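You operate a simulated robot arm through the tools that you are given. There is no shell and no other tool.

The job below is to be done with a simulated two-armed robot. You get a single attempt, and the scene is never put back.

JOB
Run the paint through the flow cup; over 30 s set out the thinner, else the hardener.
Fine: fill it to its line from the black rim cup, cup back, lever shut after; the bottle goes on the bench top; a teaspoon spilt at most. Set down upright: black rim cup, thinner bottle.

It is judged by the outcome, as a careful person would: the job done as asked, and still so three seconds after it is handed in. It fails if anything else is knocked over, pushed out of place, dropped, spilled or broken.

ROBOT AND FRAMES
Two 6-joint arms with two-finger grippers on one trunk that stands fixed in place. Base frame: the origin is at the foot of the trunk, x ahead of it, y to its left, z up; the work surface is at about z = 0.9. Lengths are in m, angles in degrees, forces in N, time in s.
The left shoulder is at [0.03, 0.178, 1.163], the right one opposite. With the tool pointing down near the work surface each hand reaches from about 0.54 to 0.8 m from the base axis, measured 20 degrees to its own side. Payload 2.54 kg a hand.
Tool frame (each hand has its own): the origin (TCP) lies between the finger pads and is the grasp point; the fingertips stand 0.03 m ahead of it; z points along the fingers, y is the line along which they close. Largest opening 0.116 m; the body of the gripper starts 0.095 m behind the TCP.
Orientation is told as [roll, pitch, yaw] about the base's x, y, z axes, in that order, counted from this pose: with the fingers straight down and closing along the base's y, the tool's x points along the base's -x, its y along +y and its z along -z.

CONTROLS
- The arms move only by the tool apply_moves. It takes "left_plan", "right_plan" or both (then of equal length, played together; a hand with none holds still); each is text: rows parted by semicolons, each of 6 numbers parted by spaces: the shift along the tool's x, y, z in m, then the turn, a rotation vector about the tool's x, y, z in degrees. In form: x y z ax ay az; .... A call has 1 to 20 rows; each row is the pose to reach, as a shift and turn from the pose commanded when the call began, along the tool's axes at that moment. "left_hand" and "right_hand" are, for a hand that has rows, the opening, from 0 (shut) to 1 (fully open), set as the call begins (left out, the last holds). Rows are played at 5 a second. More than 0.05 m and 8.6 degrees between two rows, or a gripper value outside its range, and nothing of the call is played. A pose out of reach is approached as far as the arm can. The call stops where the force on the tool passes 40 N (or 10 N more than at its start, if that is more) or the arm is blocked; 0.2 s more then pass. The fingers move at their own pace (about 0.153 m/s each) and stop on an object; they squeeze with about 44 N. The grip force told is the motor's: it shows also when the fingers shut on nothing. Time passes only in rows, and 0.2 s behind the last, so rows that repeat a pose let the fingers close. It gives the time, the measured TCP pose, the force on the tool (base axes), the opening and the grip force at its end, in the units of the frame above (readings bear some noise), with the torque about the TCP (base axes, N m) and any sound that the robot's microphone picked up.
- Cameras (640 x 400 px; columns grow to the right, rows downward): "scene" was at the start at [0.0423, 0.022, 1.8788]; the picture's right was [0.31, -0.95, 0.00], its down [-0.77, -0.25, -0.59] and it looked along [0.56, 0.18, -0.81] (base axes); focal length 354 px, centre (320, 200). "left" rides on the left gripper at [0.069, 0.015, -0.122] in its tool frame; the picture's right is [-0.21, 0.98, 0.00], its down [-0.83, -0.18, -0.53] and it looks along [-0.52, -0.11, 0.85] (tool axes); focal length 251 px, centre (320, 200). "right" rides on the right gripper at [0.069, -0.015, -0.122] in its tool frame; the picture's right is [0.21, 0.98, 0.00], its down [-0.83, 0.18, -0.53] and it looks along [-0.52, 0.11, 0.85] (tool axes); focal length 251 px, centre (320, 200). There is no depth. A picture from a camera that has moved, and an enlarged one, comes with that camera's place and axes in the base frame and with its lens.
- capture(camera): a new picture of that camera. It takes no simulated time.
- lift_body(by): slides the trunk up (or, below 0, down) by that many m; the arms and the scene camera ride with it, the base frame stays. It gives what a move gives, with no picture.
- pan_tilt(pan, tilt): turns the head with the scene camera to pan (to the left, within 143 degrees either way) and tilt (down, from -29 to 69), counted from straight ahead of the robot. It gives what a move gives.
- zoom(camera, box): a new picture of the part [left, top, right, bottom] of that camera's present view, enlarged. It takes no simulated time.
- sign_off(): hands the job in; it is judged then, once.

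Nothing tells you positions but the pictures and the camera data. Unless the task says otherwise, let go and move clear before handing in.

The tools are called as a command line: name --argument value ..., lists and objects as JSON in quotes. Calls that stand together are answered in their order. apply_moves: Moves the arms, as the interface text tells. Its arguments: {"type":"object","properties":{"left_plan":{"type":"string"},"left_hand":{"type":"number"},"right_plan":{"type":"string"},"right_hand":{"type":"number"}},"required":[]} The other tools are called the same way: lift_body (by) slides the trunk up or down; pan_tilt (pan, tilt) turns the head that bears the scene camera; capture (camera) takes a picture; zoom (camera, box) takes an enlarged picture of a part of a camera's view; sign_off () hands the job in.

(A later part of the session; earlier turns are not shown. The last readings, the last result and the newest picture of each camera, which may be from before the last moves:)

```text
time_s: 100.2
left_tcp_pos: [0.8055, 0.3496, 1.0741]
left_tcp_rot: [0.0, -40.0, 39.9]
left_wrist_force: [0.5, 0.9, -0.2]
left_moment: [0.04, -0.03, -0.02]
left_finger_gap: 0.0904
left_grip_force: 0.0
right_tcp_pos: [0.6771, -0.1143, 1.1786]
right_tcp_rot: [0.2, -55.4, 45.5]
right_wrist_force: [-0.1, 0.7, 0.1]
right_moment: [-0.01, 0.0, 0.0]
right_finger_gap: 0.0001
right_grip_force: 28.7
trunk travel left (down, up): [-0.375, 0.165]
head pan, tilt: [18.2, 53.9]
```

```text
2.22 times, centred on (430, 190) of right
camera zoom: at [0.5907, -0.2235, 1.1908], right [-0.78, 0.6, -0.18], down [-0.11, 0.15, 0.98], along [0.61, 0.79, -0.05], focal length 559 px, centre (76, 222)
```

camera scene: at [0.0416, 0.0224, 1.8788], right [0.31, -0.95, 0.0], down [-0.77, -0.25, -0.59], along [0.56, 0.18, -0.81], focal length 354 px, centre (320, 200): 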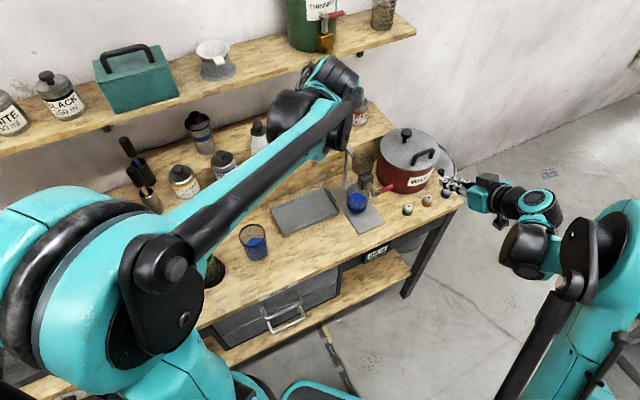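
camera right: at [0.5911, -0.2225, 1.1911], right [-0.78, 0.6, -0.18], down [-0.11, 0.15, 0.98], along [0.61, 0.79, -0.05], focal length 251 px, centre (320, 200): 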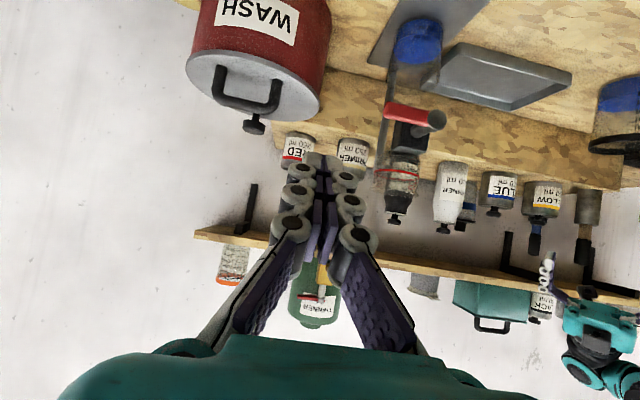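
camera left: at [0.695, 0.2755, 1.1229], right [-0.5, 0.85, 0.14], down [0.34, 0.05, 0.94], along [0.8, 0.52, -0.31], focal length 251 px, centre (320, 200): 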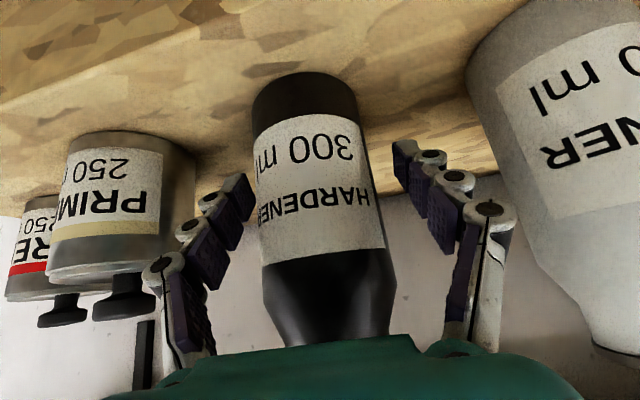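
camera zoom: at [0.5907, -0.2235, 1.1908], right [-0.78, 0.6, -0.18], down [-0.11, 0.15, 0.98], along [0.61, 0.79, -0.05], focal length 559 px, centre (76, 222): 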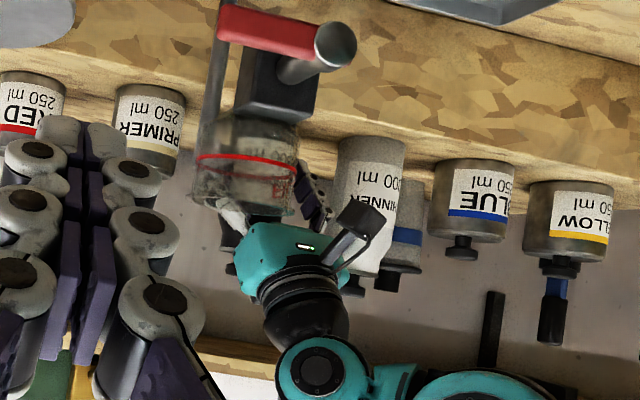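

Bottle axis is at the grasp point. Closing.

apply_moves --left_plan "0 0 0 0 0 0; 0 0 0 0 0 0; 0 0 0 0 0 0; 0 0 0 0 0 0" --left_hand 0

capture --camera "left"

```text
time_s: 101.2
left_tcp_pos: [0.8067, 0.3494, 1.0741]
left_tcp_rot: [0.0, -40.0, 40.0]
left_wrist_force: [2.9, 0.1, 4.4]
left_moment: [-0.02, -0.15, -0.02]
left_finger_gap: 0.0619
left_grip_force: 44.0
right_tcp_pos: [0.6764, -0.1126, 1.1787]
right_tcp_rot: [0.2, -55.5, 45.6]
right_wrist_force: [1.5, 0.2, 0.2]
right_moment: [0.0, -0.01, 0.0]
right_finger_gap: 0.0
right_grip_force: 28.2
trunk travel left (down, up): [-0.375, 0.165]
head pan, tilt: [18.2, 53.9]
```

```text
taken
camera left: at [0.6953, 0.2753, 1.1229], right [-0.5, 0.85, 0.14], down [0.34, 0.05, 0.94], along [0.8, 0.52, -0.31], focal length 251 px, centre (320, 200)
```

left: 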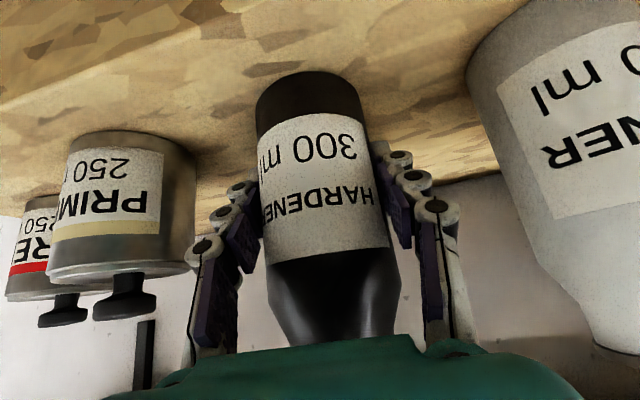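

The hardener is gripped (0.062 m). Lifting it straight up off the riser.

apply_moves --left_plan "-0.0032 0 -0.0038 0 0 0; -0.0096 0 -0.0115 0 0 0; -0.0193 0 -0.023 0 0 0; -0.0321 0 -0.0383 0 0 0; -0.045 0 -0.0536 0 0 0; -0.0578 0 -0.0689 0 0 0; -0.0707 0 -0.0843 0 0 0; -0.0804 0 -0.0958 0 0 0; -0.0836 0 -0.0996 0 0 0; -0.0836 0 -0.0996 0 0 0"

capture --camera "left"

capture --camera "right"

```text
time_s: 103.4
left_tcp_pos: [0.8064, 0.3489, 1.2029]
left_tcp_rot: [-0.1, -40.0, 40.0]
left_wrist_force: [0.3, -0.3, -4.0]
left_moment: [0.02, 0.0, 0.01]
left_finger_gap: 0.0617
left_grip_force: 44.2
right_tcp_pos: [0.6774, -0.1135, 1.1779]
right_tcp_rot: [0.1, -55.6, 45.5]
right_wrist_force: [-0.2, 0.7, 0.7]
right_moment: [0.04, 0.0, -0.03]
right_finger_gap: 0.0
right_grip_force: 29.0
trunk travel left (down, up): [-0.375, 0.165]
head pan, tilt: [18.2, 53.9]
```

```text
taken
camera left: at [0.696, 0.2757, 1.2525], right [-0.5, 0.85, 0.14], down [0.34, 0.05, 0.94], along [0.8, 0.52, -0.31], focal length 251 px, centre (320, 200)
```

left: 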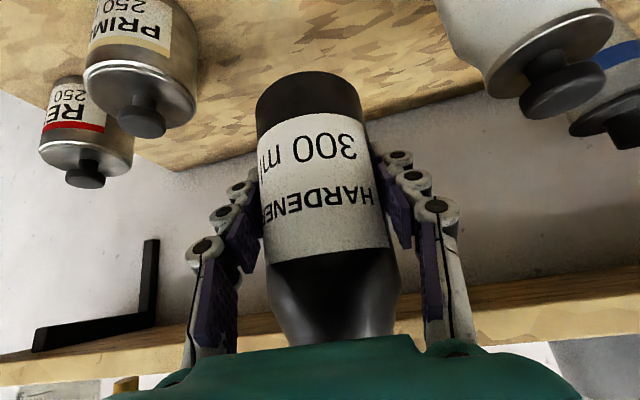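

```text
taken
camera right: at [0.5915, -0.2231, 1.1905], right [-0.78, 0.6, -0.18], down [-0.11, 0.15, 0.98], along [0.61, 0.79, -0.05], focal length 251 px, centre (320, 200)
```

right: 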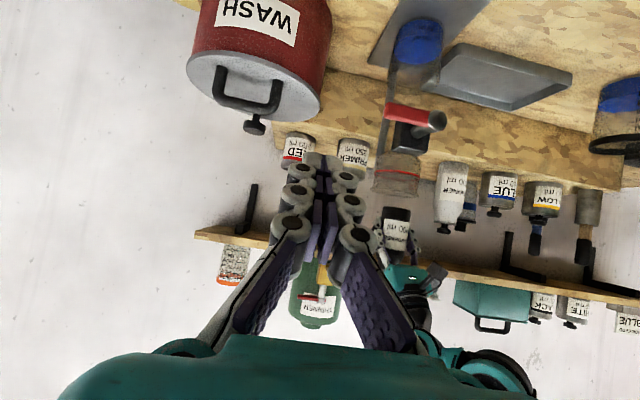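

apply_moves --left_plan "0.0028 0.0012 -0.0095 0 0 0; 0.0083 0.0036 -0.0284 0 0 0; 0.0152 0.0065 -0.0521 0 0 0; 0.0227 0.0098 -0.0781 0 0 0; 0.031 0.0133 -0.1065 0 0 0; 0.0393 0.0169 -0.1349 0 0 0; 0.0475 0.0204 -0.1633 0 0 0; 0.0558 0.024 -0.1916 0 0 0; 0.0627 0.0269 -0.2153 0 0 0; 0.0675 0.029 -0.2319 0 0 0; 0.0689 0.0296 -0.2366 0 0 0; 0.0689 0.0296 -0.2366 0 0 0"

capture --camera "scene"

```text
time_s: 106.0
left_tcp_pos: [0.6313, 0.2401, 1.3407]
left_tcp_rot: [0.0, -40.1, 40.0]
left_wrist_force: [0.0, 0.4, -4.5]
left_moment: [0.01, -0.03, 0.01]
left_finger_gap: 0.0618
left_grip_force: 44.3
right_tcp_pos: [0.6774, -0.1128, 1.1776]
right_tcp_rot: [0.2, -55.5, 45.6]
right_wrist_force: [0.1, 0.0, 0.9]
right_moment: [0.01, 0.02, 0.0]
right_finger_gap: 0.0001
right_grip_force: 28.2
trunk travel left (down, up): [-0.375, 0.165]
head pan, tilt: [18.2, 53.9]
```

```text
taken
camera scene: at [0.043, 0.0221, 1.8788], right [0.31, -0.95, 0.0], down [-0.77, -0.25, -0.59], along [0.56, 0.18, -0.81], focal length 354 px, centre (320, 200)
```

scene: 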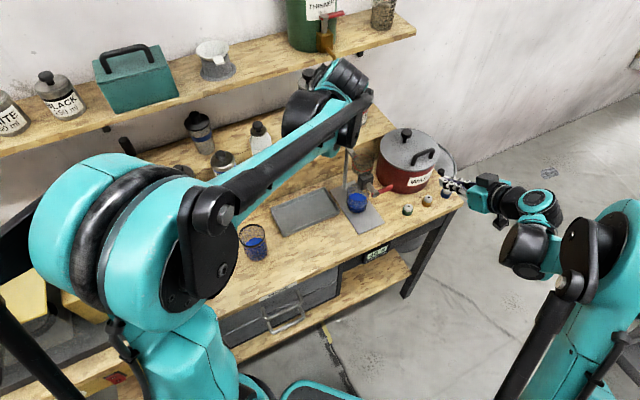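

Bottle is clear and upright. Now turning the hand back to the heading suited for placing on the bench front.

apply_moves --left_plan "0 0 0 2 0 2.4; 0 0 0 5.5 0 6.6; 0 0 0 9.7 0 11.6; 0 0 0 14 0 16.7; 0 0 0 18.3 0 21.8; 0 0 0 22.6 0 26.9; 0 0 0 26.9 0 32.1; 0 0 0 31.2 0 37.2; 0 0 0 35.5 0 42.3; 0 0 0 39.8 0 47.5; 0 0 0 44.1 0 52.6; 0 0 0 48.4 0 57.7; 0 0 0 52.7 0 62.8; 0 0 0 57 0 68; 0 0 0 61.3 0 73.1; 0 0 0 65.6 0 78.2; 0 0 0 69.4 0 82.7; 0 0 0 72.3 0 86.2; 0 0 0 73.9 0 88.1; 0 0 0 73.9 0 88.1"

capture --camera "scene"

capture --camera "left"

```text
time_s: 110.2
left_tcp_pos: [0.6298, 0.2396, 1.3401]
left_tcp_rot: [-0.1, -40.0, -75.1]
left_wrist_force: [-0.1, -0.4, -4.9]
left_moment: [-0.02, 0.02, -0.01]
left_finger_gap: 0.0618
left_grip_force: 43.8
right_tcp_pos: [0.6783, -0.1126, 1.1778]
right_tcp_rot: [0.2, -55.5, 45.5]
right_wrist_force: [0.2, 0.6, -0.9]
right_moment: [-0.01, -0.03, -0.02]
right_finger_gap: 0.0002
right_grip_force: 28.9
trunk travel left (down, up): [-0.375, 0.165]
head pan, tilt: [18.2, 53.9]
```

```text
taken
camera scene: at [0.0428, 0.0222, 1.8788], right [0.31, -0.95, 0.0], down [-0.77, -0.25, -0.59], along [0.56, 0.18, -0.81], focal length 354 px, centre (320, 200)
```

scene: 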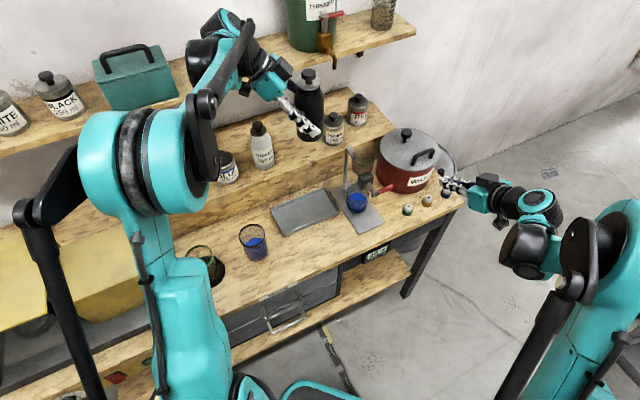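

```text
taken
camera left: at [0.6112, 0.3705, 1.3895], right [0.99, 0.09, 0.14], down [-0.1, -0.33, 0.94], along [0.13, -0.94, -0.31], focal length 251 px, centre (320, 200)
```

left: 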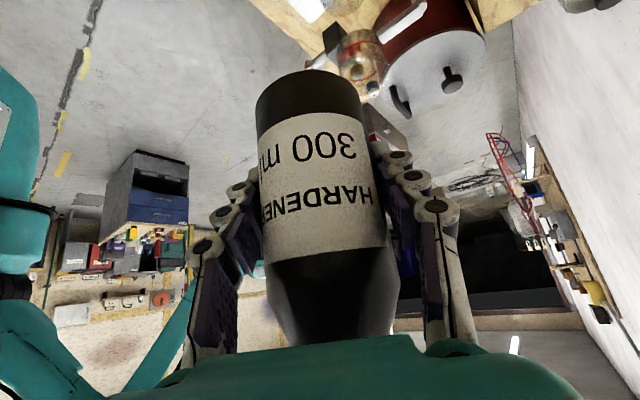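

apply_moves --left_plan "0.0033 -0.0037 0.0096 0 0 0; 0.01 -0.0111 0.0288 0 0 0; 0.0184 -0.0204 0.0528 0 0 0; 0.0267 -0.0297 0.0768 0 0 0; 0.0351 -0.039 0.1008 0 0 0; 0.0434 -0.0482 0.1248 0 0 0; 0.0518 -0.0575 0.1488 0 0 0; 0.0601 -0.0668 0.1728 0 0 0; 0.0651 -0.0723 0.1872 0 0 0; 0.0668 -0.0742 0.192 0 0 0; 0.0668 -0.0742 0.192 0 0 0"

capture --camera "scene"

capture --camera "right"

```text
time_s: 112.6
left_tcp_pos: [0.5772, 0.1511, 1.1485]
left_tcp_rot: [0.0, -40.0, -75.0]
left_wrist_force: [0.3, 0.1, -5.0]
left_moment: [-0.01, 0.0, 0.01]
left_finger_gap: 0.0619
left_grip_force: 43.7
right_tcp_pos: [0.6774, -0.1133, 1.1788]
right_tcp_rot: [0.2, -55.5, 45.5]
right_wrist_force: [1.1, -0.6, 0.6]
right_moment: [-0.01, 0.0, 0.03]
right_finger_gap: 0.0
right_grip_force: 28.9
trunk travel left (down, up): [-0.375, 0.165]
head pan, tilt: [18.2, 53.9]
```

```text
taken
camera scene: at [0.0429, 0.0221, 1.8788], right [0.31, -0.95, 0.0], down [-0.77, -0.25, -0.59], along [0.56, 0.18, -0.81], focal length 354 px, centre (320, 200)
```

scene: 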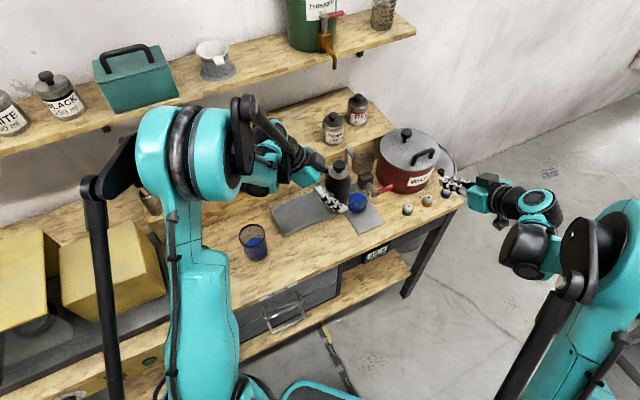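

```text
taken
camera right: at [0.5913, -0.2232, 1.1906], right [-0.78, 0.6, -0.18], down [-0.11, 0.15, 0.98], along [0.61, 0.79, -0.05], focal length 251 px, centre (320, 200)
```

right: 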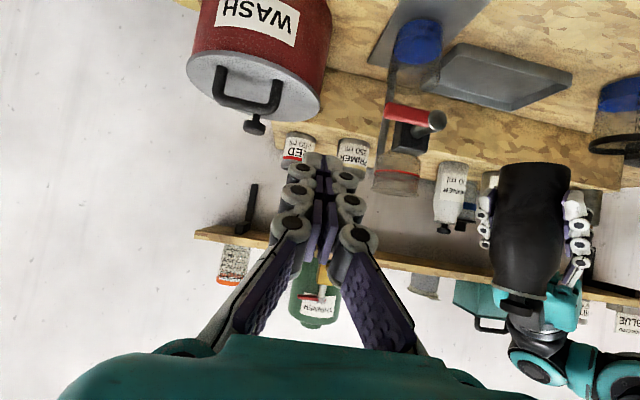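

apply_moves --left_plan "0.0064 0 0.0077 0 0 0; 0.0193 0 0.023 0 0 0; 0.0321 0 0.0383 0 0 0; 0.045 0 0.0536 0 0 0; 0.0579 0 0.0689 0 0 0; 0.0707 0 0.0843 0 0 0; 0.0836 0 0.0996 0 0 0; 0.0964 0 0.1149 0 0 0; 0.1061 0 0.1264 0 0 0; 0.1125 0 0.1341 0 0 0; 0.1125 0 0.1341 0 0 0"

zoom --camera "scene" --box '[240, 160, 400, 280]'

capture --camera "right"

```text
time_s: 115.0
left_tcp_pos: [0.5771, 0.1519, 0.9755]
left_tcp_rot: [0.0, -40.0, -75.0]
left_wrist_force: [0.0, -0.1, -4.7]
left_moment: [0.03, 0.0, 0.03]
left_finger_gap: 0.062
left_grip_force: 43.6
right_tcp_pos: [0.6772, -0.1138, 1.1786]
right_tcp_rot: [0.1, -55.6, 45.5]
right_wrist_force: [-0.1, 0.1, 0.2]
right_moment: [-0.03, -0.02, 0.01]
right_finger_gap: 0.0
right_grip_force: 28.7
trunk travel left (down, up): [-0.375, 0.165]
head pan, tilt: [18.2, 53.9]
```

```text
3.33 times, centred on (320, 220) of scene
camera zoom: at [0.0427, 0.022, 1.8788], right [0.31, -0.95, 0.0], down [-0.77, -0.25, -0.59], along [0.56, 0.18, -0.81], focal length 1179 px, centre (320, 133)
```

zoom: 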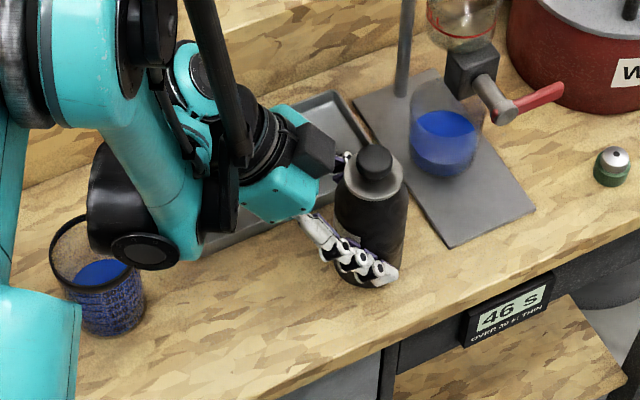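

```text
taken
camera right: at [0.5912, -0.2232, 1.1906], right [-0.78, 0.6, -0.18], down [-0.11, 0.15, 0.98], along [0.61, 0.79, -0.05], focal length 251 px, centre (320, 200)
```

right: 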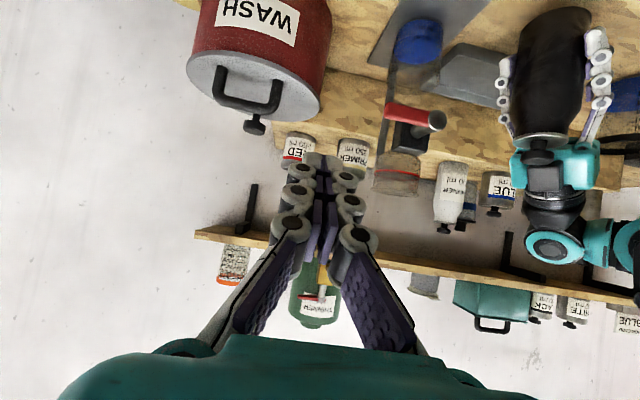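

There's a timer display on the bench front that I hadn't read before. I'll read it before setting anything down.

zoom --camera "scene" --box '[350, 222, 390, 254]'

zoom --camera "scene" --box '[340, 210, 420, 270]'

```text
12.50 times, centred on (370, 238) of scene
camera zoom: at [0.0427, 0.022, 1.8788], right [0.31, -0.95, 0.0], down [-0.77, -0.25, -0.59], along [0.56, 0.18, -0.81], focal length 4420 px, centre (-305, -275)
```

zoom: 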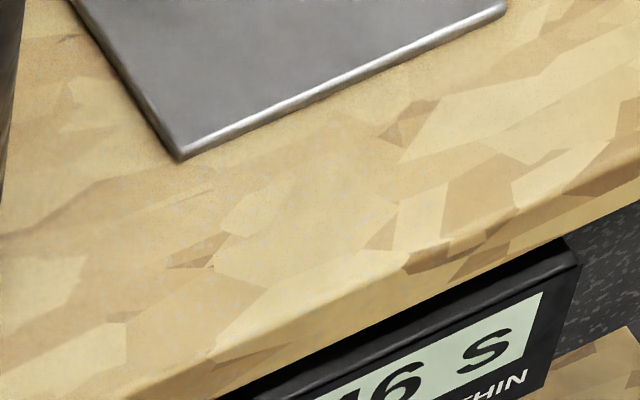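

```text
6.67 times, centred on (380, 240) of scene
camera zoom: at [0.0427, 0.022, 1.8788], right [0.31, -0.95, 0.0], down [-0.77, -0.25, -0.59], along [0.56, 0.18, -0.81], focal length 2357 px, centre (-80, -67)
```

zoom: 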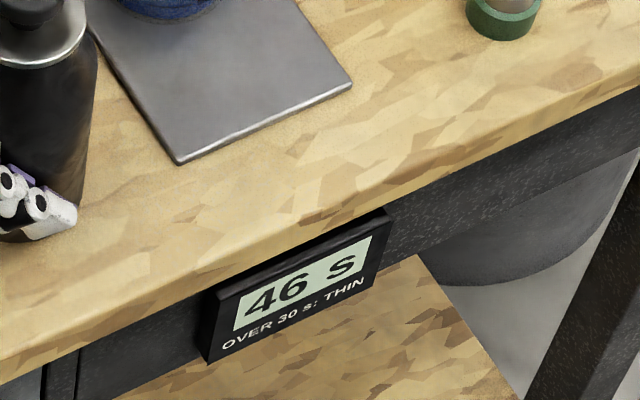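

The display reads "46 S – OVER 30 s: THIN". I need to know whether that is a held result or still counting, so I'll wait two seconds with everything still and read it again.

apply_moves --left_plan "0 0 0 0 0 0; 0 0 0 0 0 0; 0 0 0 0 0 0; 0 0 0 0 0 0; 0 0 0 0 0 0; 0 0 0 0 0 0; 0 0 0 0 0 0; 0 0 0 0 0 0; 0 0 0 0 0 0; 0 0 0 0 0 0"

zoom --camera "scene" --box '[340, 210, 420, 270]'

```text
time_s: 117.2
left_tcp_pos: [0.5771, 0.1516, 0.9747]
left_tcp_rot: [0.0, -40.0, -75.0]
left_wrist_force: [-0.6, -0.4, -4.5]
left_moment: [-0.01, -0.01, -0.02]
left_finger_gap: 0.0616
left_grip_force: 43.6
right_tcp_pos: [0.6771, -0.114, 1.178]
right_tcp_rot: [0.2, -55.5, 45.5]
right_wrist_force: [0.7, 0.6, 0.5]
right_moment: [0.0, -0.02, 0.02]
right_finger_gap: 0.0001
right_grip_force: 29.0
trunk travel left (down, up): [-0.375, 0.165]
head pan, tilt: [18.2, 53.9]
```

```text
6.67 times, centred on (380, 240) of scene
camera zoom: at [0.043, 0.0221, 1.8788], right [0.31, -0.95, 0.0], down [-0.77, -0.25, -0.59], along [0.56, 0.18, -0.81], focal length 2357 px, centre (-80, -67)
```

zoom: 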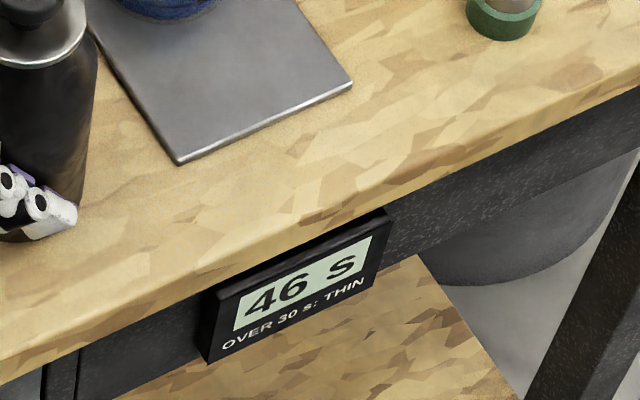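

The display is held at 46 s, so it's the flow timer's result. It outranks my own count of simulated seconds, because the bench runs the flow on its own timer. Over 30 s means thinner, which also matches the job note. The hardener goes back to its exact spot, starting by retracing the path.

apply_moves --left_plan "-0.0064 0 -0.0077 0 0 0; -0.0193 0 -0.023 0 0 0; -0.0386 0 -0.046 0 0 0; -0.0579 0 -0.0689 0 0 0; -0.0771 0 -0.0919 0 0 0; -0.0964 0 -0.1149 0 0 0; -0.1125 0 -0.1341 0 0 0; -0.1225 0.0111 -0.1629 0 0 0; -0.1326 0.0223 -0.1917 0 0 0; -0.1426 0.0334 -0.2205 0 0 0; -0.1526 0.0445 -0.2493 0 0 0; -0.1626 0.0557 -0.2781 0 0 0; -0.1726 0.0668 -0.3069 0 0 0; -0.178 0.0727 -0.3223 0 0 0; -0.1793 0.0742 -0.3261 0 0 0; -0.1793 0.0742 -0.3261 0 0 0"

apply_moves --left_plan "0 0 0 -2 0 -2.4; 0 0 0 -5.5 0 -6.6; 0 0 0 -9.7 0 -11.6; 0 0 0 -14 0 -16.7; 0 0 0 -18.3 0 -21.8; 0 0 0 -22.6 0 -26.9; 0 0 0 -26.9 0 -32.1; 0 0 0 -31.2 0 -37.2; 0 0 0 -35.5 0 -42.3; 0 0 0 -39.8 0 -47.5; 0 0 0 -44.1 0 -52.6; 0 0 0 -48.4 0 -57.7; 0 0 0 -52.7 0 -62.8; 0 0 0 -57 0 -68; 0 0 0 -61.3 0 -73.1; 0 0 0 -65.6 0 -78.2; 0 0 0 -69.4 0 -82.7; 0 0 0 -72.3 0 -86.2; 0 0 0 -73.9 0 -88.1; 0 0 0 -73.9 0 -88.1"

capture --camera "left"

```text
time_s: 120.6
left_tcp_pos: [0.6316, 0.2424, 1.3417]
left_tcp_rot: [0.0, -40.1, -75.0]
left_wrist_force: [0.5, -0.2, -4.3]
left_moment: [-0.01, -0.02, 0.0]
left_finger_gap: 0.0619
left_grip_force: 44.5
right_tcp_pos: [0.6771, -0.1127, 1.1785]
right_tcp_rot: [0.2, -55.4, 45.5]
right_wrist_force: [0.4, 0.0, -0.4]
right_moment: [-0.02, -0.04, -0.02]
right_finger_gap: 0.0
right_grip_force: 28.3
trunk travel left (down, up): [-0.375, 0.165]
head pan, tilt: [18.2, 53.9]
```

```text
time_s: 124.8
left_tcp_pos: [0.6314, 0.2412, 1.3398]
left_tcp_rot: [-0.1, -40.0, 40.0]
left_wrist_force: [-0.5, 0.5, -4.2]
left_moment: [0.02, -0.02, 0.01]
left_finger_gap: 0.0616
left_grip_force: 43.6
right_tcp_pos: [0.6769, -0.1131, 1.1781]
right_tcp_rot: [0.2, -55.5, 45.4]
right_wrist_force: [-0.4, 0.4, -0.2]
right_moment: [-0.02, 0.0, -0.03]
right_finger_gap: 0.0
right_grip_force: 28.4
trunk travel left (down, up): [-0.375, 0.165]
head pan, tilt: [18.2, 53.9]
```

```text
taken
camera left: at [0.52, 0.1671, 1.3895], right [-0.5, 0.85, 0.14], down [0.34, 0.05, 0.94], along [0.8, 0.52, -0.31], focal length 251 px, centre (320, 200)
```

left: 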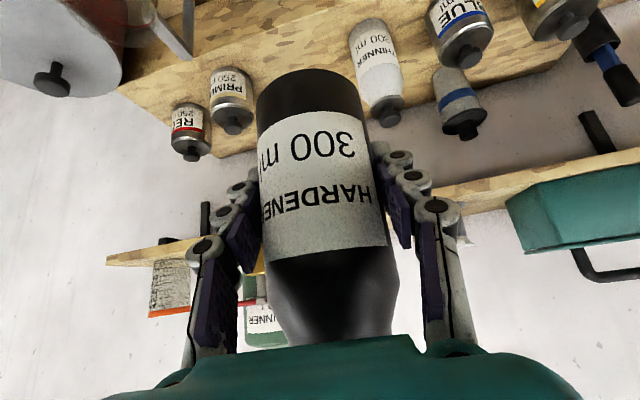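

apply_moves --left_plan "-0.0014 -0.0006 0.0047 0 0 0; -0.0062 -0.0027 0.0213 0 0 0; -0.0131 -0.0056 0.045 0 0 0; -0.0214 -0.0092 0.0733 0 0 0; -0.0296 -0.0127 0.1017 0 0 0; -0.0379 -0.0163 0.1301 0 0 0; -0.0462 -0.0198 0.1585 0 0 0; -0.0537 -0.0231 0.1845 0 0 0; -0.0606 -0.026 0.2082 0 0 0; -0.0661 -0.0284 0.2271 0 0 0; -0.0689 -0.0296 0.2366 0 0 0; -0.0689 -0.0296 0.2366 0 0 0"

capture --camera "left"

```text
time_s: 127.4
left_tcp_pos: [0.8084, 0.3501, 1.2035]
left_tcp_rot: [0.0, -40.0, 39.9]
left_wrist_force: [-1.4, -0.1, -4.6]
left_moment: [0.01, -0.02, -0.03]
left_finger_gap: 0.0616
left_grip_force: 43.6
right_tcp_pos: [0.6771, -0.1138, 1.1781]
right_tcp_rot: [0.3, -55.5, 45.6]
right_wrist_force: [-0.2, 0.9, 0.1]
right_moment: [0.02, 0.03, 0.0]
right_finger_gap: 0.0
right_grip_force: 28.6
trunk travel left (down, up): [-0.375, 0.165]
head pan, tilt: [18.2, 53.9]
```

```text
taken
camera left: at [0.6965, 0.2765, 1.2523], right [-0.5, 0.85, 0.14], down [0.34, 0.05, 0.94], along [0.8, 0.52, -0.31], focal length 251 px, centre (320, 200)
```

left: 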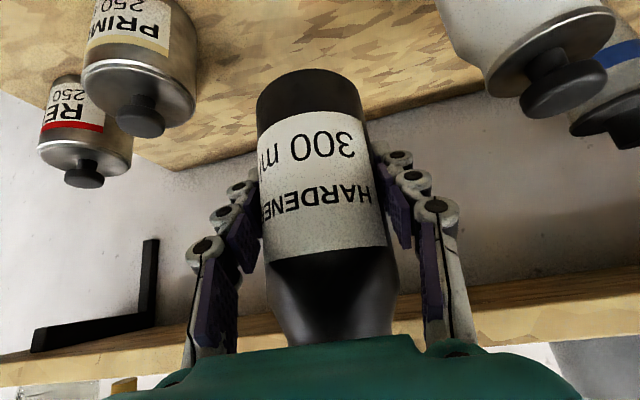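

Over the same spot. Lowering it back.

apply_moves --left_plan "0.0064 0 0.0077 0 0 0; 0.0193 0 0.023 0 0 0; 0.0321 0 0.0383 0 0 0; 0.045 0 0.0536 0 0 0; 0.0578 0 0.0689 0 0 0; 0.0675 0 0.0804 0 0 0; 0.0752 0 0.0896 0 0 0; 0.0797 0 0.095 0 0 0; 0.082 0 0.0976 0 0 0; 0.082 0 0.0976 0 0 0"

apply_moves --left_plan "0.0006 0 0.0008 0 0 0; 0.0013 0 0.0016 0 0 0; 0.0013 0 0.0016 0 0 0"

```text
time_s: 129.6
left_tcp_pos: [0.8062, 0.3496, 1.0746]
left_tcp_rot: [0.0, -40.1, 40.1]
left_wrist_force: [-0.3, 0.2, -5.1]
left_moment: [0.0, -0.02, -0.01]
left_finger_gap: 0.0619
left_grip_force: 43.9
right_tcp_pos: [0.677, -0.1129, 1.1778]
right_tcp_rot: [0.2, -55.6, 45.5]
right_wrist_force: [0.5, 0.1, 0.3]
right_moment: [-0.02, 0.01, 0.02]
right_finger_gap: 0.0
right_grip_force: 28.4
trunk travel left (down, up): [-0.375, 0.165]
head pan, tilt: [18.2, 53.9]
```

```text
time_s: 130.4
left_tcp_pos: [0.8063, 0.3485, 1.0749]
left_tcp_rot: [0.0, -40.2, 39.9]
left_wrist_force: [5.5, 1.9, 8.7]
left_moment: [-0.11, -0.61, 0.12]
left_finger_gap: 0.0616
left_grip_force: 43.3
right_tcp_pos: [0.6763, -0.1135, 1.1779]
right_tcp_rot: [0.1, -55.5, 45.7]
right_wrist_force: [0.6, -0.5, 0.5]
right_moment: [0.0, 0.04, 0.0]
right_finger_gap: 0.0
right_grip_force: 29.5
trunk travel left (down, up): [-0.375, 0.165]
head pan, tilt: [18.2, 53.9]
```

Touched down with light contact. Opening and checking.

apply_moves --left_plan "0 0 0 0 0 0; 0 0 0 0 0 0; 0 0 0 0 0 0; 0 0 0 0 0 0" --left_hand 0.78

capture --camera "left"

```text
time_s: 131.4
left_tcp_pos: [0.807, 0.3492, 1.0758]
left_tcp_rot: [0.0, -39.9, 40.0]
left_wrist_force: [0.0, 0.1, 0.1]
left_moment: [0.0, 0.0, 0.02]
left_finger_gap: 0.0906
left_grip_force: 0.1
right_tcp_pos: [0.6763, -0.1138, 1.1794]
right_tcp_rot: [0.2, -55.5, 45.6]
right_wrist_force: [-0.4, 0.0, 0.2]
right_moment: [0.03, 0.03, -0.01]
right_finger_gap: 0.0001
right_grip_force: 28.7
trunk travel left (down, up): [-0.375, 0.165]
head pan, tilt: [18.2, 53.9]
```

```text
taken
camera left: at [0.6958, 0.2755, 1.1235], right [-0.5, 0.85, 0.14], down [0.34, 0.05, 0.94], along [0.8, 0.52, -0.31], focal length 251 px, centre (320, 200)
```

left: 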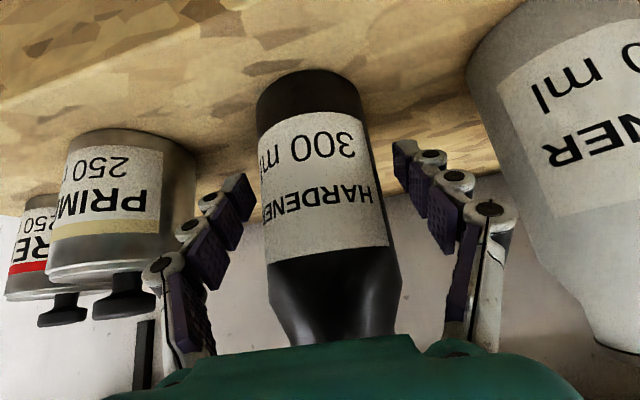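

The hardener stands where it was. I'll back off and slide over in front of the thinner.

apply_moves --left_plan "0 0 -0.02 0 0 0; 0 0 -0.055 0 0 0; 0 0 -0.095 0 0 0; 0 0 -0.13 0 0 0; 0 0 -0.15 0 0 0; 0.0043 0.0402 -0.1534 0 0 0; 0.0085 0.0805 -0.1567 0 0 0; 0.0128 0.1207 -0.1601 0 0 0; 0.0128 0.1207 -0.1601 0 0 0"

capture --camera "left"

capture --camera "scene"

capture --camera "right"

```text
time_s: 133.4
left_tcp_pos: [0.6426, 0.368, 1.1892]
left_tcp_rot: [0.0, -40.0, 39.8]
left_wrist_force: [-0.3, 0.3, 0.4]
left_moment: [0.0, 0.03, 0.01]
left_finger_gap: 0.0903
left_grip_force: 0.0
right_tcp_pos: [0.6774, -0.1143, 1.1784]
right_tcp_rot: [0.2, -55.4, 45.6]
right_wrist_force: [-0.1, 0.3, 0.0]
right_moment: [0.01, -0.03, 0.04]
right_finger_gap: 0.0001
right_grip_force: 28.4
trunk travel left (down, up): [-0.375, 0.165]
head pan, tilt: [18.2, 53.9]
```

```text
taken
camera left: at [0.5321, 0.2939, 1.2382], right [-0.5, 0.85, 0.14], down [0.34, 0.05, 0.94], along [0.8, 0.52, -0.31], focal length 251 px, centre (320, 200)
```

left: 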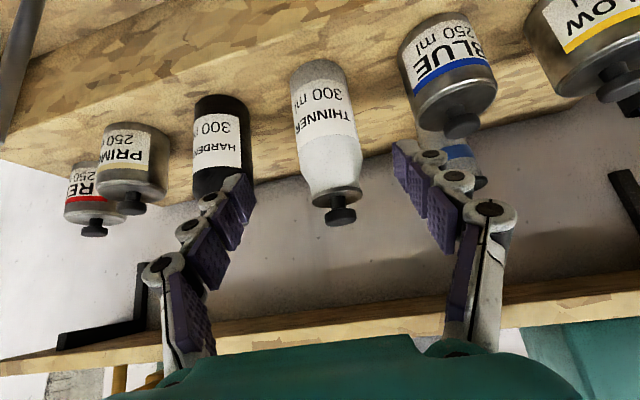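

```text
taken
camera scene: at [0.0433, 0.0212, 1.8788], right [0.31, -0.95, 0.0], down [-0.77, -0.25, -0.59], along [0.56, 0.18, -0.81], focal length 354 px, centre (320, 200)
```

scene: 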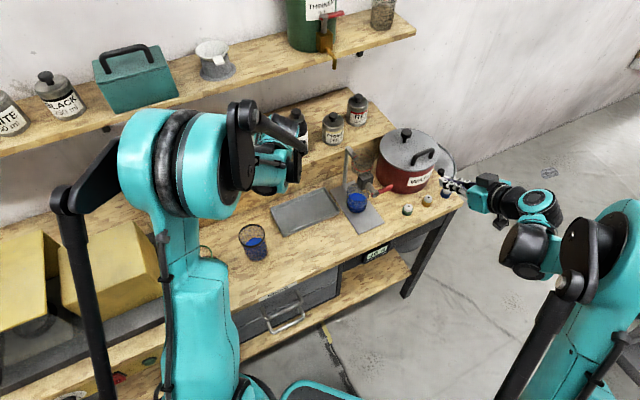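

```text
taken
camera right: at [0.5916, -0.2238, 1.1903], right [-0.78, 0.6, -0.17], down [-0.11, 0.15, 0.98], along [0.61, 0.79, -0.05], focal length 251 px, centre (320, 200)
```

right: 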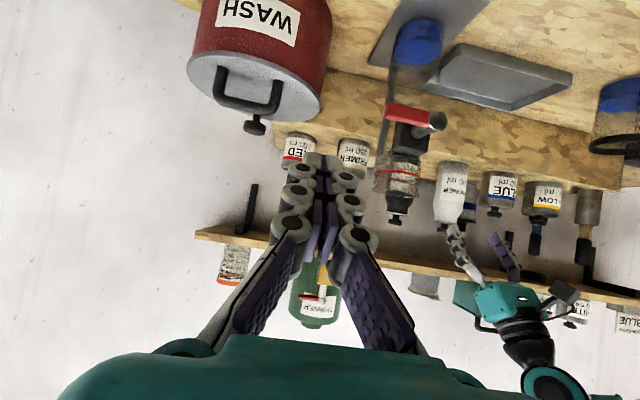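

zoom --camera "left" --box '[270, 50, 390, 230]'

```text
2.22 times, centred on (330, 140) of left
camera zoom: at [0.5321, 0.2939, 1.2382], right [-0.5, 0.85, 0.14], down [0.34, 0.05, 0.94], along [0.8, 0.52, -0.31], focal length 559 px, centre (298, 333)
```

zoom: 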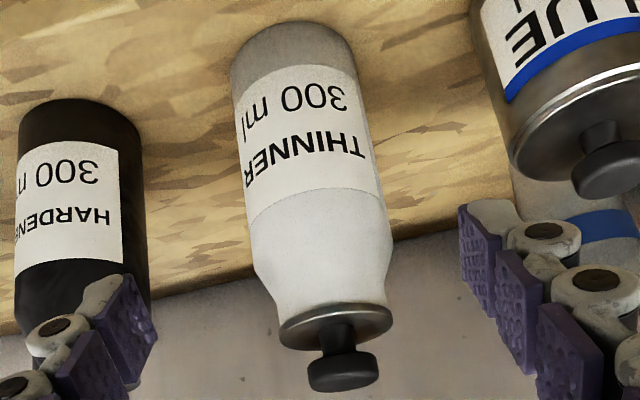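

apply_moves --left_plan "0 0.002 0.02 0 0 0; 0 0.0045 0.045 0 0 0; 0 0.0045 0.07 0 0 0; 0 0.0045 0.09 0 0 0; 0 0.0045 0.1 0 0 0; 0 0.0045 0.1 0 0 0"

capture --camera "left"

```text
time_s: 134.8
left_tcp_pos: [0.6905, 0.414, 1.1103]
left_tcp_rot: [0.0, -40.0, 40.0]
left_wrist_force: [0.4, -0.4, 0.0]
left_moment: [-0.01, 0.01, 0.01]
left_finger_gap: 0.0906
left_grip_force: 0.0
right_tcp_pos: [0.6773, -0.1122, 1.1775]
right_tcp_rot: [0.2, -55.5, 45.5]
right_wrist_force: [-0.1, -0.6, 0.0]
right_moment: [-0.01, 0.01, 0.04]
right_finger_gap: 0.0002
right_grip_force: 28.5
trunk travel left (down, up): [-0.375, 0.165]
head pan, tilt: [18.2, 53.9]
```

```text
taken
camera left: at [0.5784, 0.3405, 1.1607], right [-0.5, 0.85, 0.14], down [0.34, 0.05, 0.94], along [0.8, 0.52, -0.31], focal length 251 px, centre (320, 200)
```

left: 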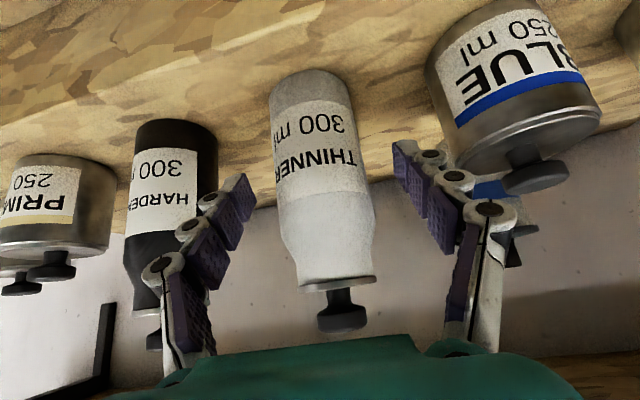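

apply_moves --left_plan "0 0 0.0125 0 0 0; 0 0 0.025 0 0 0; 0 0 0.0375 0 0 0; 0 0 0.049 0 0 0; 0 0 0.049 0 0 0"

capture --camera "left"

zoom --camera "right" --box '[380, 120, 560, 300]'

```text
time_s: 136.0
left_tcp_pos: [0.7134, 0.4348, 1.0737]
left_tcp_rot: [0.0, -40.1, 40.1]
left_wrist_force: [-0.2, -1.2, -0.5]
left_moment: [0.01, 0.01, 0.0]
left_finger_gap: 0.0903
left_grip_force: 0.1
right_tcp_pos: [0.6759, -0.1137, 1.1786]
right_tcp_rot: [0.3, -55.4, 45.5]
right_wrist_force: [0.1, 0.4, 0.1]
right_moment: [-0.03, -0.01, 0.0]
right_finger_gap: 0.0001
right_grip_force: 28.6
trunk travel left (down, up): [-0.375, 0.165]
head pan, tilt: [18.2, 53.9]
```

```text
taken
camera left: at [0.602, 0.3609, 1.1235], right [-0.5, 0.85, 0.14], down [0.34, 0.05, 0.94], along [0.8, 0.52, -0.31], focal length 251 px, centre (320, 200)
```

left: 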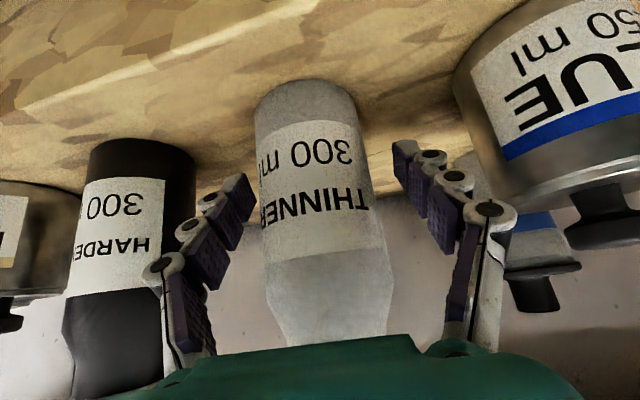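

```text
2.22 times, centred on (470, 210) of right
camera zoom: at [0.5907, -0.2235, 1.1908], right [-0.78, 0.6, -0.18], down [-0.11, 0.15, 0.98], along [0.61, 0.79, -0.05], focal length 559 px, centre (-13, 178)
```

zoom: 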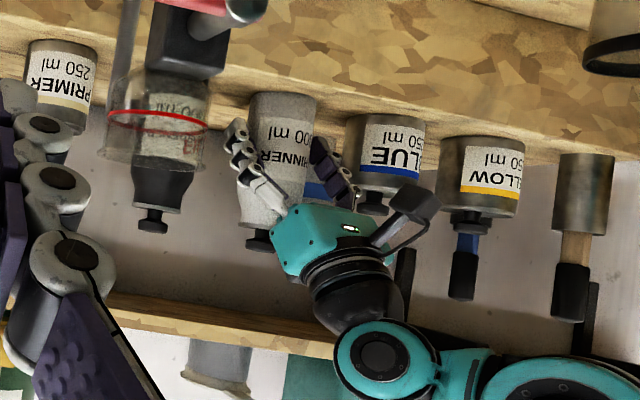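

apply_moves --left_plan "0 0 0 0 0 0; 0 0 0 0 0 0; 0 0 0 0 0 0; 0 0 0 0 0 0" --left_hand 0

apply_moves --left_plan "-0.0032 0 -0.0038 0 0 0; -0.0096 0 -0.0115 0 0 0; -0.0193 0 -0.023 0 0 0; -0.0321 0 -0.0383 0 0 0; -0.045 0 -0.0536 0 0 0; -0.0578 0 -0.0689 0 0 0; -0.0707 0 -0.0843 0 0 0; -0.0804 0 -0.0958 0 0 0; -0.0836 0 -0.0996 0 0 0; -0.0836 0 -0.0996 0 0 0"

capture --camera "left"

capture --camera "right"

```text
time_s: 137.0
left_tcp_pos: [0.7127, 0.433, 1.0746]
left_tcp_rot: [-0.1, -40.0, 40.0]
left_wrist_force: [4.7, -1.3, 6.5]
left_moment: [-0.31, -0.45, -0.01]
left_finger_gap: 0.0622
left_grip_force: 43.7
right_tcp_pos: [0.6772, -0.1138, 1.1785]
right_tcp_rot: [0.3, -55.6, 45.4]
right_wrist_force: [0.1, -1.0, -0.2]
right_moment: [-0.02, 0.02, 0.01]
right_finger_gap: 0.0001
right_grip_force: 28.2
trunk travel left (down, up): [-0.375, 0.165]
head pan, tilt: [18.2, 53.9]
```

```text
time_s: 139.2
left_tcp_pos: [0.7136, 0.4347, 1.2043]
left_tcp_rot: [0.0, -40.0, 40.0]
left_wrist_force: [0.0, -0.7, -4.1]
left_moment: [-0.01, 0.04, 0.01]
left_finger_gap: 0.0623
left_grip_force: 43.4
right_tcp_pos: [0.6771, -0.113, 1.1786]
right_tcp_rot: [0.2, -55.5, 45.4]
right_wrist_force: [0.7, 0.4, 0.4]
right_moment: [-0.02, 0.03, 0.01]
right_finger_gap: 0.0001
right_grip_force: 28.0
trunk travel left (down, up): [-0.375, 0.165]
head pan, tilt: [18.2, 53.9]
```

```text
taken
camera left: at [0.6027, 0.3616, 1.2536], right [-0.5, 0.85, 0.14], down [0.34, 0.05, 0.94], along [0.8, 0.52, -0.31], focal length 251 px, centre (320, 200)
```

left: 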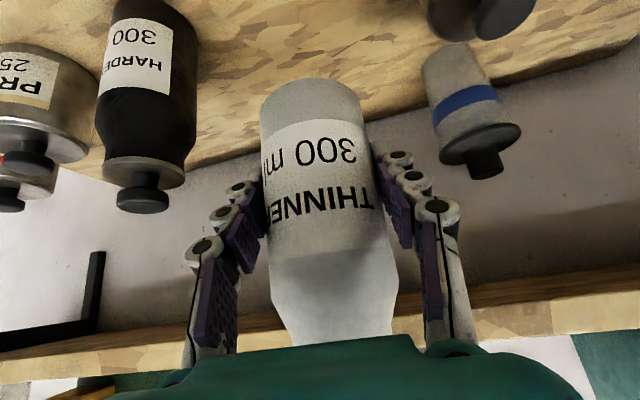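

```text
taken
camera right: at [0.5914, -0.223, 1.1905], right [-0.78, 0.6, -0.18], down [-0.11, 0.15, 0.98], along [0.61, 0.79, -0.05], focal length 251 px, centre (320, 200)
```

right: 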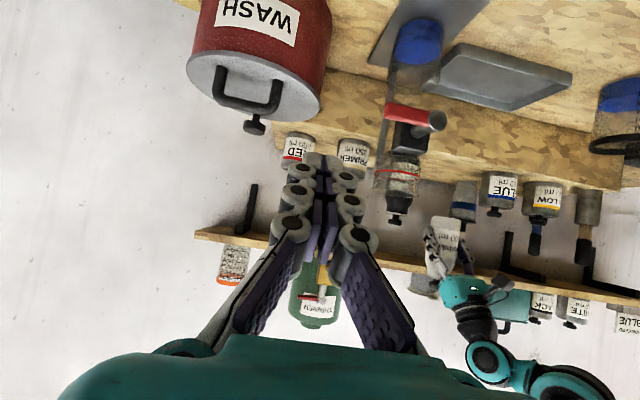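

Thinner lifted cleanly and the neighbours are undisturbed. Backing out over the bench.

apply_moves --left_plan "0.0056 -0.0016 -0.0165 0 0 0; 0.015 -0.0042 -0.044 0 0 0; 0.0263 -0.0073 -0.0769 0 0 0; 0.0376 -0.0104 -0.1099 0 0 0; 0.041 -0.0246 -0.1292 0 0 0; 0.0443 -0.0387 -0.1484 0 0 0; 0.0477 -0.0529 -0.1677 0 0 0; 0.0511 -0.0671 -0.187 0 0 0; 0.0544 -0.0812 -0.2062 0 0 0; 0.0568 -0.0912 -0.2197 0 0 0; 0.0578 -0.0954 -0.2255 0 0 0; 0.0578 -0.0954 -0.2255 0 0 0"

apply_moves --left_plan "0 0 0 2 0 2.4; 0 0 0 5.5 0 6.6; 0 0 0 9.7 0 11.6; 0 0 0 14 0 16.7; 0 0 0 18.3 0 21.8; 0 0 0 22.6 0 26.9; 0 0 0 26.9 0 32.1; 0 0 0 31.2 0 37.2; 0 0 0 35.5 0 42.3; 0 0 0 39.8 0 47.5; 0 0 0 44.1 0 52.6; 0 0 0 48.4 0 57.7; 0 0 0 52.7 0 62.8; 0 0 0 57 0 68; 0 0 0 61.3 0 73.1; 0 0 0 65.6 0 78.2; 0 0 0 69.4 0 82.7; 0 0 0 72.3 0 86.2; 0 0 0 73.9 0 88.1; 0 0 0 73.9 0 88.1"

capture --camera "scene"

```text
time_s: 141.8
left_tcp_pos: [0.6298, 0.2411, 1.3395]
left_tcp_rot: [0.1, -40.0, 39.9]
left_wrist_force: [0.3, -0.4, -5.5]
left_moment: [0.0, 0.0, -0.01]
left_finger_gap: 0.062
left_grip_force: 44.5
right_tcp_pos: [0.6772, -0.1128, 1.1776]
right_tcp_rot: [0.2, -55.4, 45.5]
right_wrist_force: [-0.8, 1.0, -0.5]
right_moment: [0.0, 0.03, 0.02]
right_finger_gap: 0.0
right_grip_force: 28.7
trunk travel left (down, up): [-0.375, 0.165]
head pan, tilt: [18.2, 53.9]
```

```text
time_s: 146.0
left_tcp_pos: [0.6299, 0.2385, 1.3393]
left_tcp_rot: [-0.1, -40.0, -75.0]
left_wrist_force: [0.4, -0.1, -4.0]
left_moment: [0.01, -0.01, 0.01]
left_finger_gap: 0.0619
left_grip_force: 44.1
right_tcp_pos: [0.6779, -0.1134, 1.1794]
right_tcp_rot: [0.3, -55.5, 45.6]
right_wrist_force: [0.1, 0.3, 0.8]
right_moment: [0.04, -0.01, -0.03]
right_finger_gap: 0.0
right_grip_force: 29.5
trunk travel left (down, up): [-0.375, 0.165]
head pan, tilt: [18.2, 53.9]
```

```text
taken
camera scene: at [0.0428, 0.0222, 1.8788], right [0.31, -0.95, 0.0], down [-0.77, -0.25, -0.59], along [0.56, 0.18, -0.81], focal length 354 px, centre (320, 200)
```

scene: 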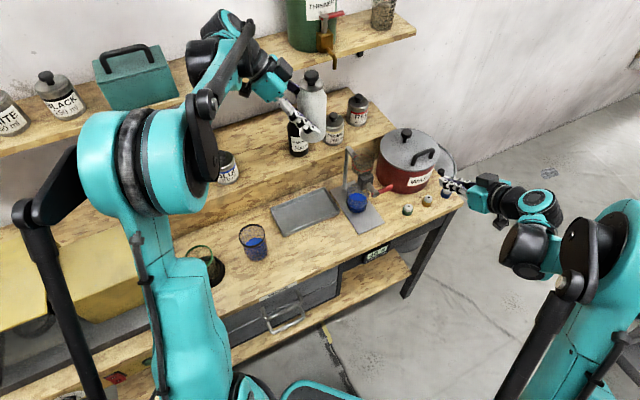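

Same placing route as before: down toward the free bench front between the tray and the edge.

apply_moves --left_plan "0.0033 -0.0037 0.0096 0 0 0; 0.01 -0.0111 0.0288 0 0 0; 0.0184 -0.0204 0.0528 0 0 0; 0.0267 -0.0297 0.0768 0 0 0; 0.0351 -0.039 0.1008 0 0 0; 0.0434 -0.0482 0.1248 0 0 0; 0.0518 -0.0575 0.1488 0 0 0; 0.0601 -0.0668 0.1728 0 0 0; 0.0651 -0.0723 0.1872 0 0 0; 0.0668 -0.0742 0.192 0 0 0; 0.0668 -0.0742 0.192 0 0 0"

apply_moves --left_plan "0.0064 0 0.0077 0 0 0; 0.0193 0 0.023 0 0 0; 0.0321 0 0.0383 0 0 0; 0.045 0 0.0536 0 0 0; 0.0579 0 0.0689 0 0 0; 0.0707 0 0.0843 0 0 0; 0.0836 0 0.0996 0 0 0; 0.0964 0 0.1149 0 0 0; 0.1061 0 0.1264 0 0 0; 0.1125 0 0.1341 0 0 0; 0.1125 0 0.1341 0 0 0"

zoom --camera "scene" --box '[240, 160, 400, 280]'

capture --camera "right"

```text
time_s: 148.4
left_tcp_pos: [0.5759, 0.1505, 1.1495]
left_tcp_rot: [0.1, -40.0, -75.1]
left_wrist_force: [-0.6, 0.1, -5.0]
left_moment: [-0.01, 0.01, 0.01]
left_finger_gap: 0.0622
left_grip_force: 44.0
right_tcp_pos: [0.6771, -0.1125, 1.1776]
right_tcp_rot: [0.2, -55.5, 45.6]
right_wrist_force: [0.8, -0.1, -0.5]
right_moment: [-0.01, -0.02, 0.01]
right_finger_gap: 0.0
right_grip_force: 28.6
trunk travel left (down, up): [-0.375, 0.165]
head pan, tilt: [18.2, 53.9]
```

```text
time_s: 150.8
left_tcp_pos: [0.5765, 0.1502, 0.9737]
left_tcp_rot: [0.0, -40.0, -75.0]
left_wrist_force: [-0.1, -0.3, -5.0]
left_moment: [0.02, -0.03, -0.01]
left_finger_gap: 0.062
left_grip_force: 44.7
right_tcp_pos: [0.6779, -0.1138, 1.1767]
right_tcp_rot: [0.2, -55.5, 45.6]
right_wrist_force: [-0.4, 0.3, -0.7]
right_moment: [0.01, 0.02, 0.0]
right_finger_gap: 0.0
right_grip_force: 29.0
trunk travel left (down, up): [-0.375, 0.165]
head pan, tilt: [18.2, 53.9]
```

```text
3.33 times, centred on (320, 220) of scene
camera zoom: at [0.0427, 0.022, 1.8788], right [0.31, -0.95, 0.0], down [-0.77, -0.25, -0.59], along [0.56, 0.18, -0.81], focal length 1179 px, centre (320, 133)
```

zoom: 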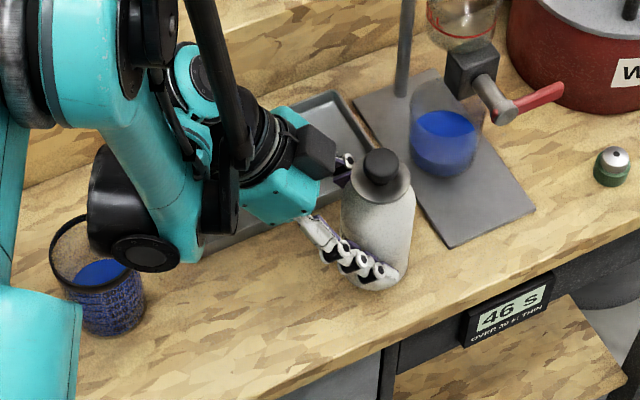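

```text
taken
camera right: at [0.5912, -0.2232, 1.1906], right [-0.78, 0.6, -0.18], down [-0.11, 0.15, 0.98], along [0.61, 0.79, -0.05], focal length 251 px, centre (320, 200)
```

right: 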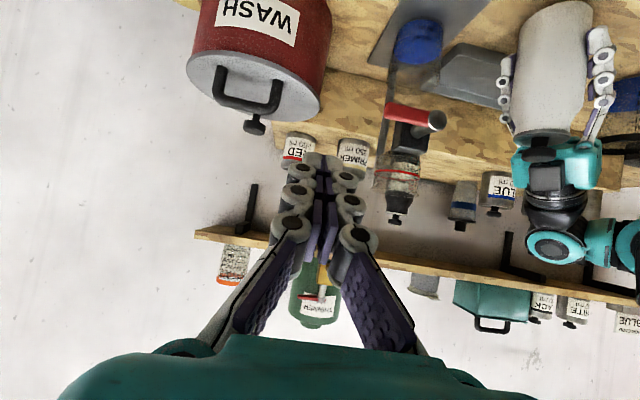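

apply_moves --left_plan "0.0032 0 0.0038 0 0 0; 0.0064 0 0.0077 0 0 0; 0.0096 0 0.0115 0 0 0; 0.0109 0 0.013 0 0 0; 0.0109 0 0.013 0 0 0"

apply_moves --left_plan "0.0006 0 0.0008 0 0 0; 0.0013 0 0.0015 0 0 0; 0.0013 0 0.0015 0 0 0"

```text
time_s: 152.0
left_tcp_pos: [0.5766, 0.1519, 0.9573]
left_tcp_rot: [0.0, -40.0, -75.0]
left_wrist_force: [0.2, -0.7, -4.7]
left_moment: [0.05, 0.03, -0.01]
left_finger_gap: 0.0619
left_grip_force: 43.4
right_tcp_pos: [0.6779, -0.1134, 1.1787]
right_tcp_rot: [0.3, -55.5, 45.5]
right_wrist_force: [-0.5, -0.8, -0.3]
right_moment: [-0.04, 0.02, -0.02]
right_finger_gap: 0.0
right_grip_force: 28.6
trunk travel left (down, up): [-0.375, 0.165]
head pan, tilt: [18.2, 53.9]
```

```text
time_s: 152.8
left_tcp_pos: [0.5774, 0.1512, 0.9561]
left_tcp_rot: [-0.1, -40.0, -74.9]
left_wrist_force: [-0.2, 0.5, -4.1]
left_moment: [0.03, 0.02, -0.01]
left_finger_gap: 0.062
left_grip_force: 44.0
right_tcp_pos: [0.6766, -0.1136, 1.1776]
right_tcp_rot: [0.2, -55.5, 45.4]
right_wrist_force: [0.0, 0.3, -0.6]
right_moment: [0.01, 0.0, 0.01]
right_finger_gap: 0.0001
right_grip_force: 28.1
trunk travel left (down, up): [-0.375, 0.165]
head pan, tilt: [18.2, 53.9]
```

apply_moves --left_plan "0.0006 0 0.0008 0 0 0; 0.0013 0 0.0015 0 0 0; 0.0013 0 0.0015 0 0 0"

zoom --camera "scene" --box '[300, 190, 380, 250]'

```text
time_s: 153.6
left_tcp_pos: [0.5771, 0.1505, 0.9548]
left_tcp_rot: [0.1, -40.1, -75.0]
left_wrist_force: [7.4, 5.7, 23.9]
left_moment: [-0.24, 0.28, -0.04]
left_finger_gap: 0.0624
left_grip_force: 43.8
right_tcp_pos: [0.6759, -0.1133, 1.1787]
right_tcp_rot: [0.1, -55.6, 45.6]
right_wrist_force: [0.4, 0.2, -0.1]
right_moment: [-0.01, -0.01, 0.0]
right_finger_gap: 0.0
right_grip_force: 28.5
trunk travel left (down, up): [-0.375, 0.165]
head pan, tilt: [18.2, 53.9]
```

```text
6.67 times, centred on (340, 220) of scene
camera zoom: at [0.0411, 0.0222, 1.879], right [0.31, -0.95, 0.0], down [-0.77, -0.25, -0.59], along [0.56, 0.18, -0.81], focal length 2357 px, centre (187, 67)
```

zoom: 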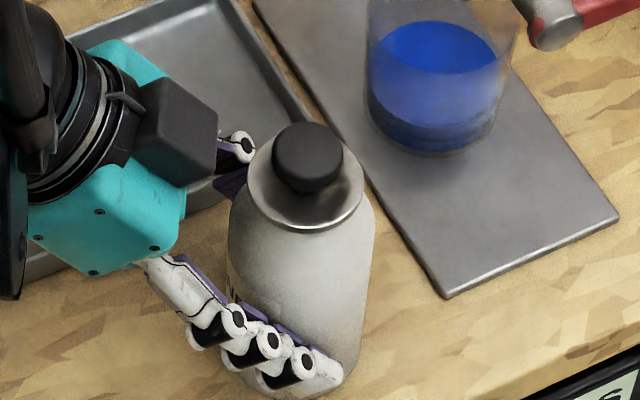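

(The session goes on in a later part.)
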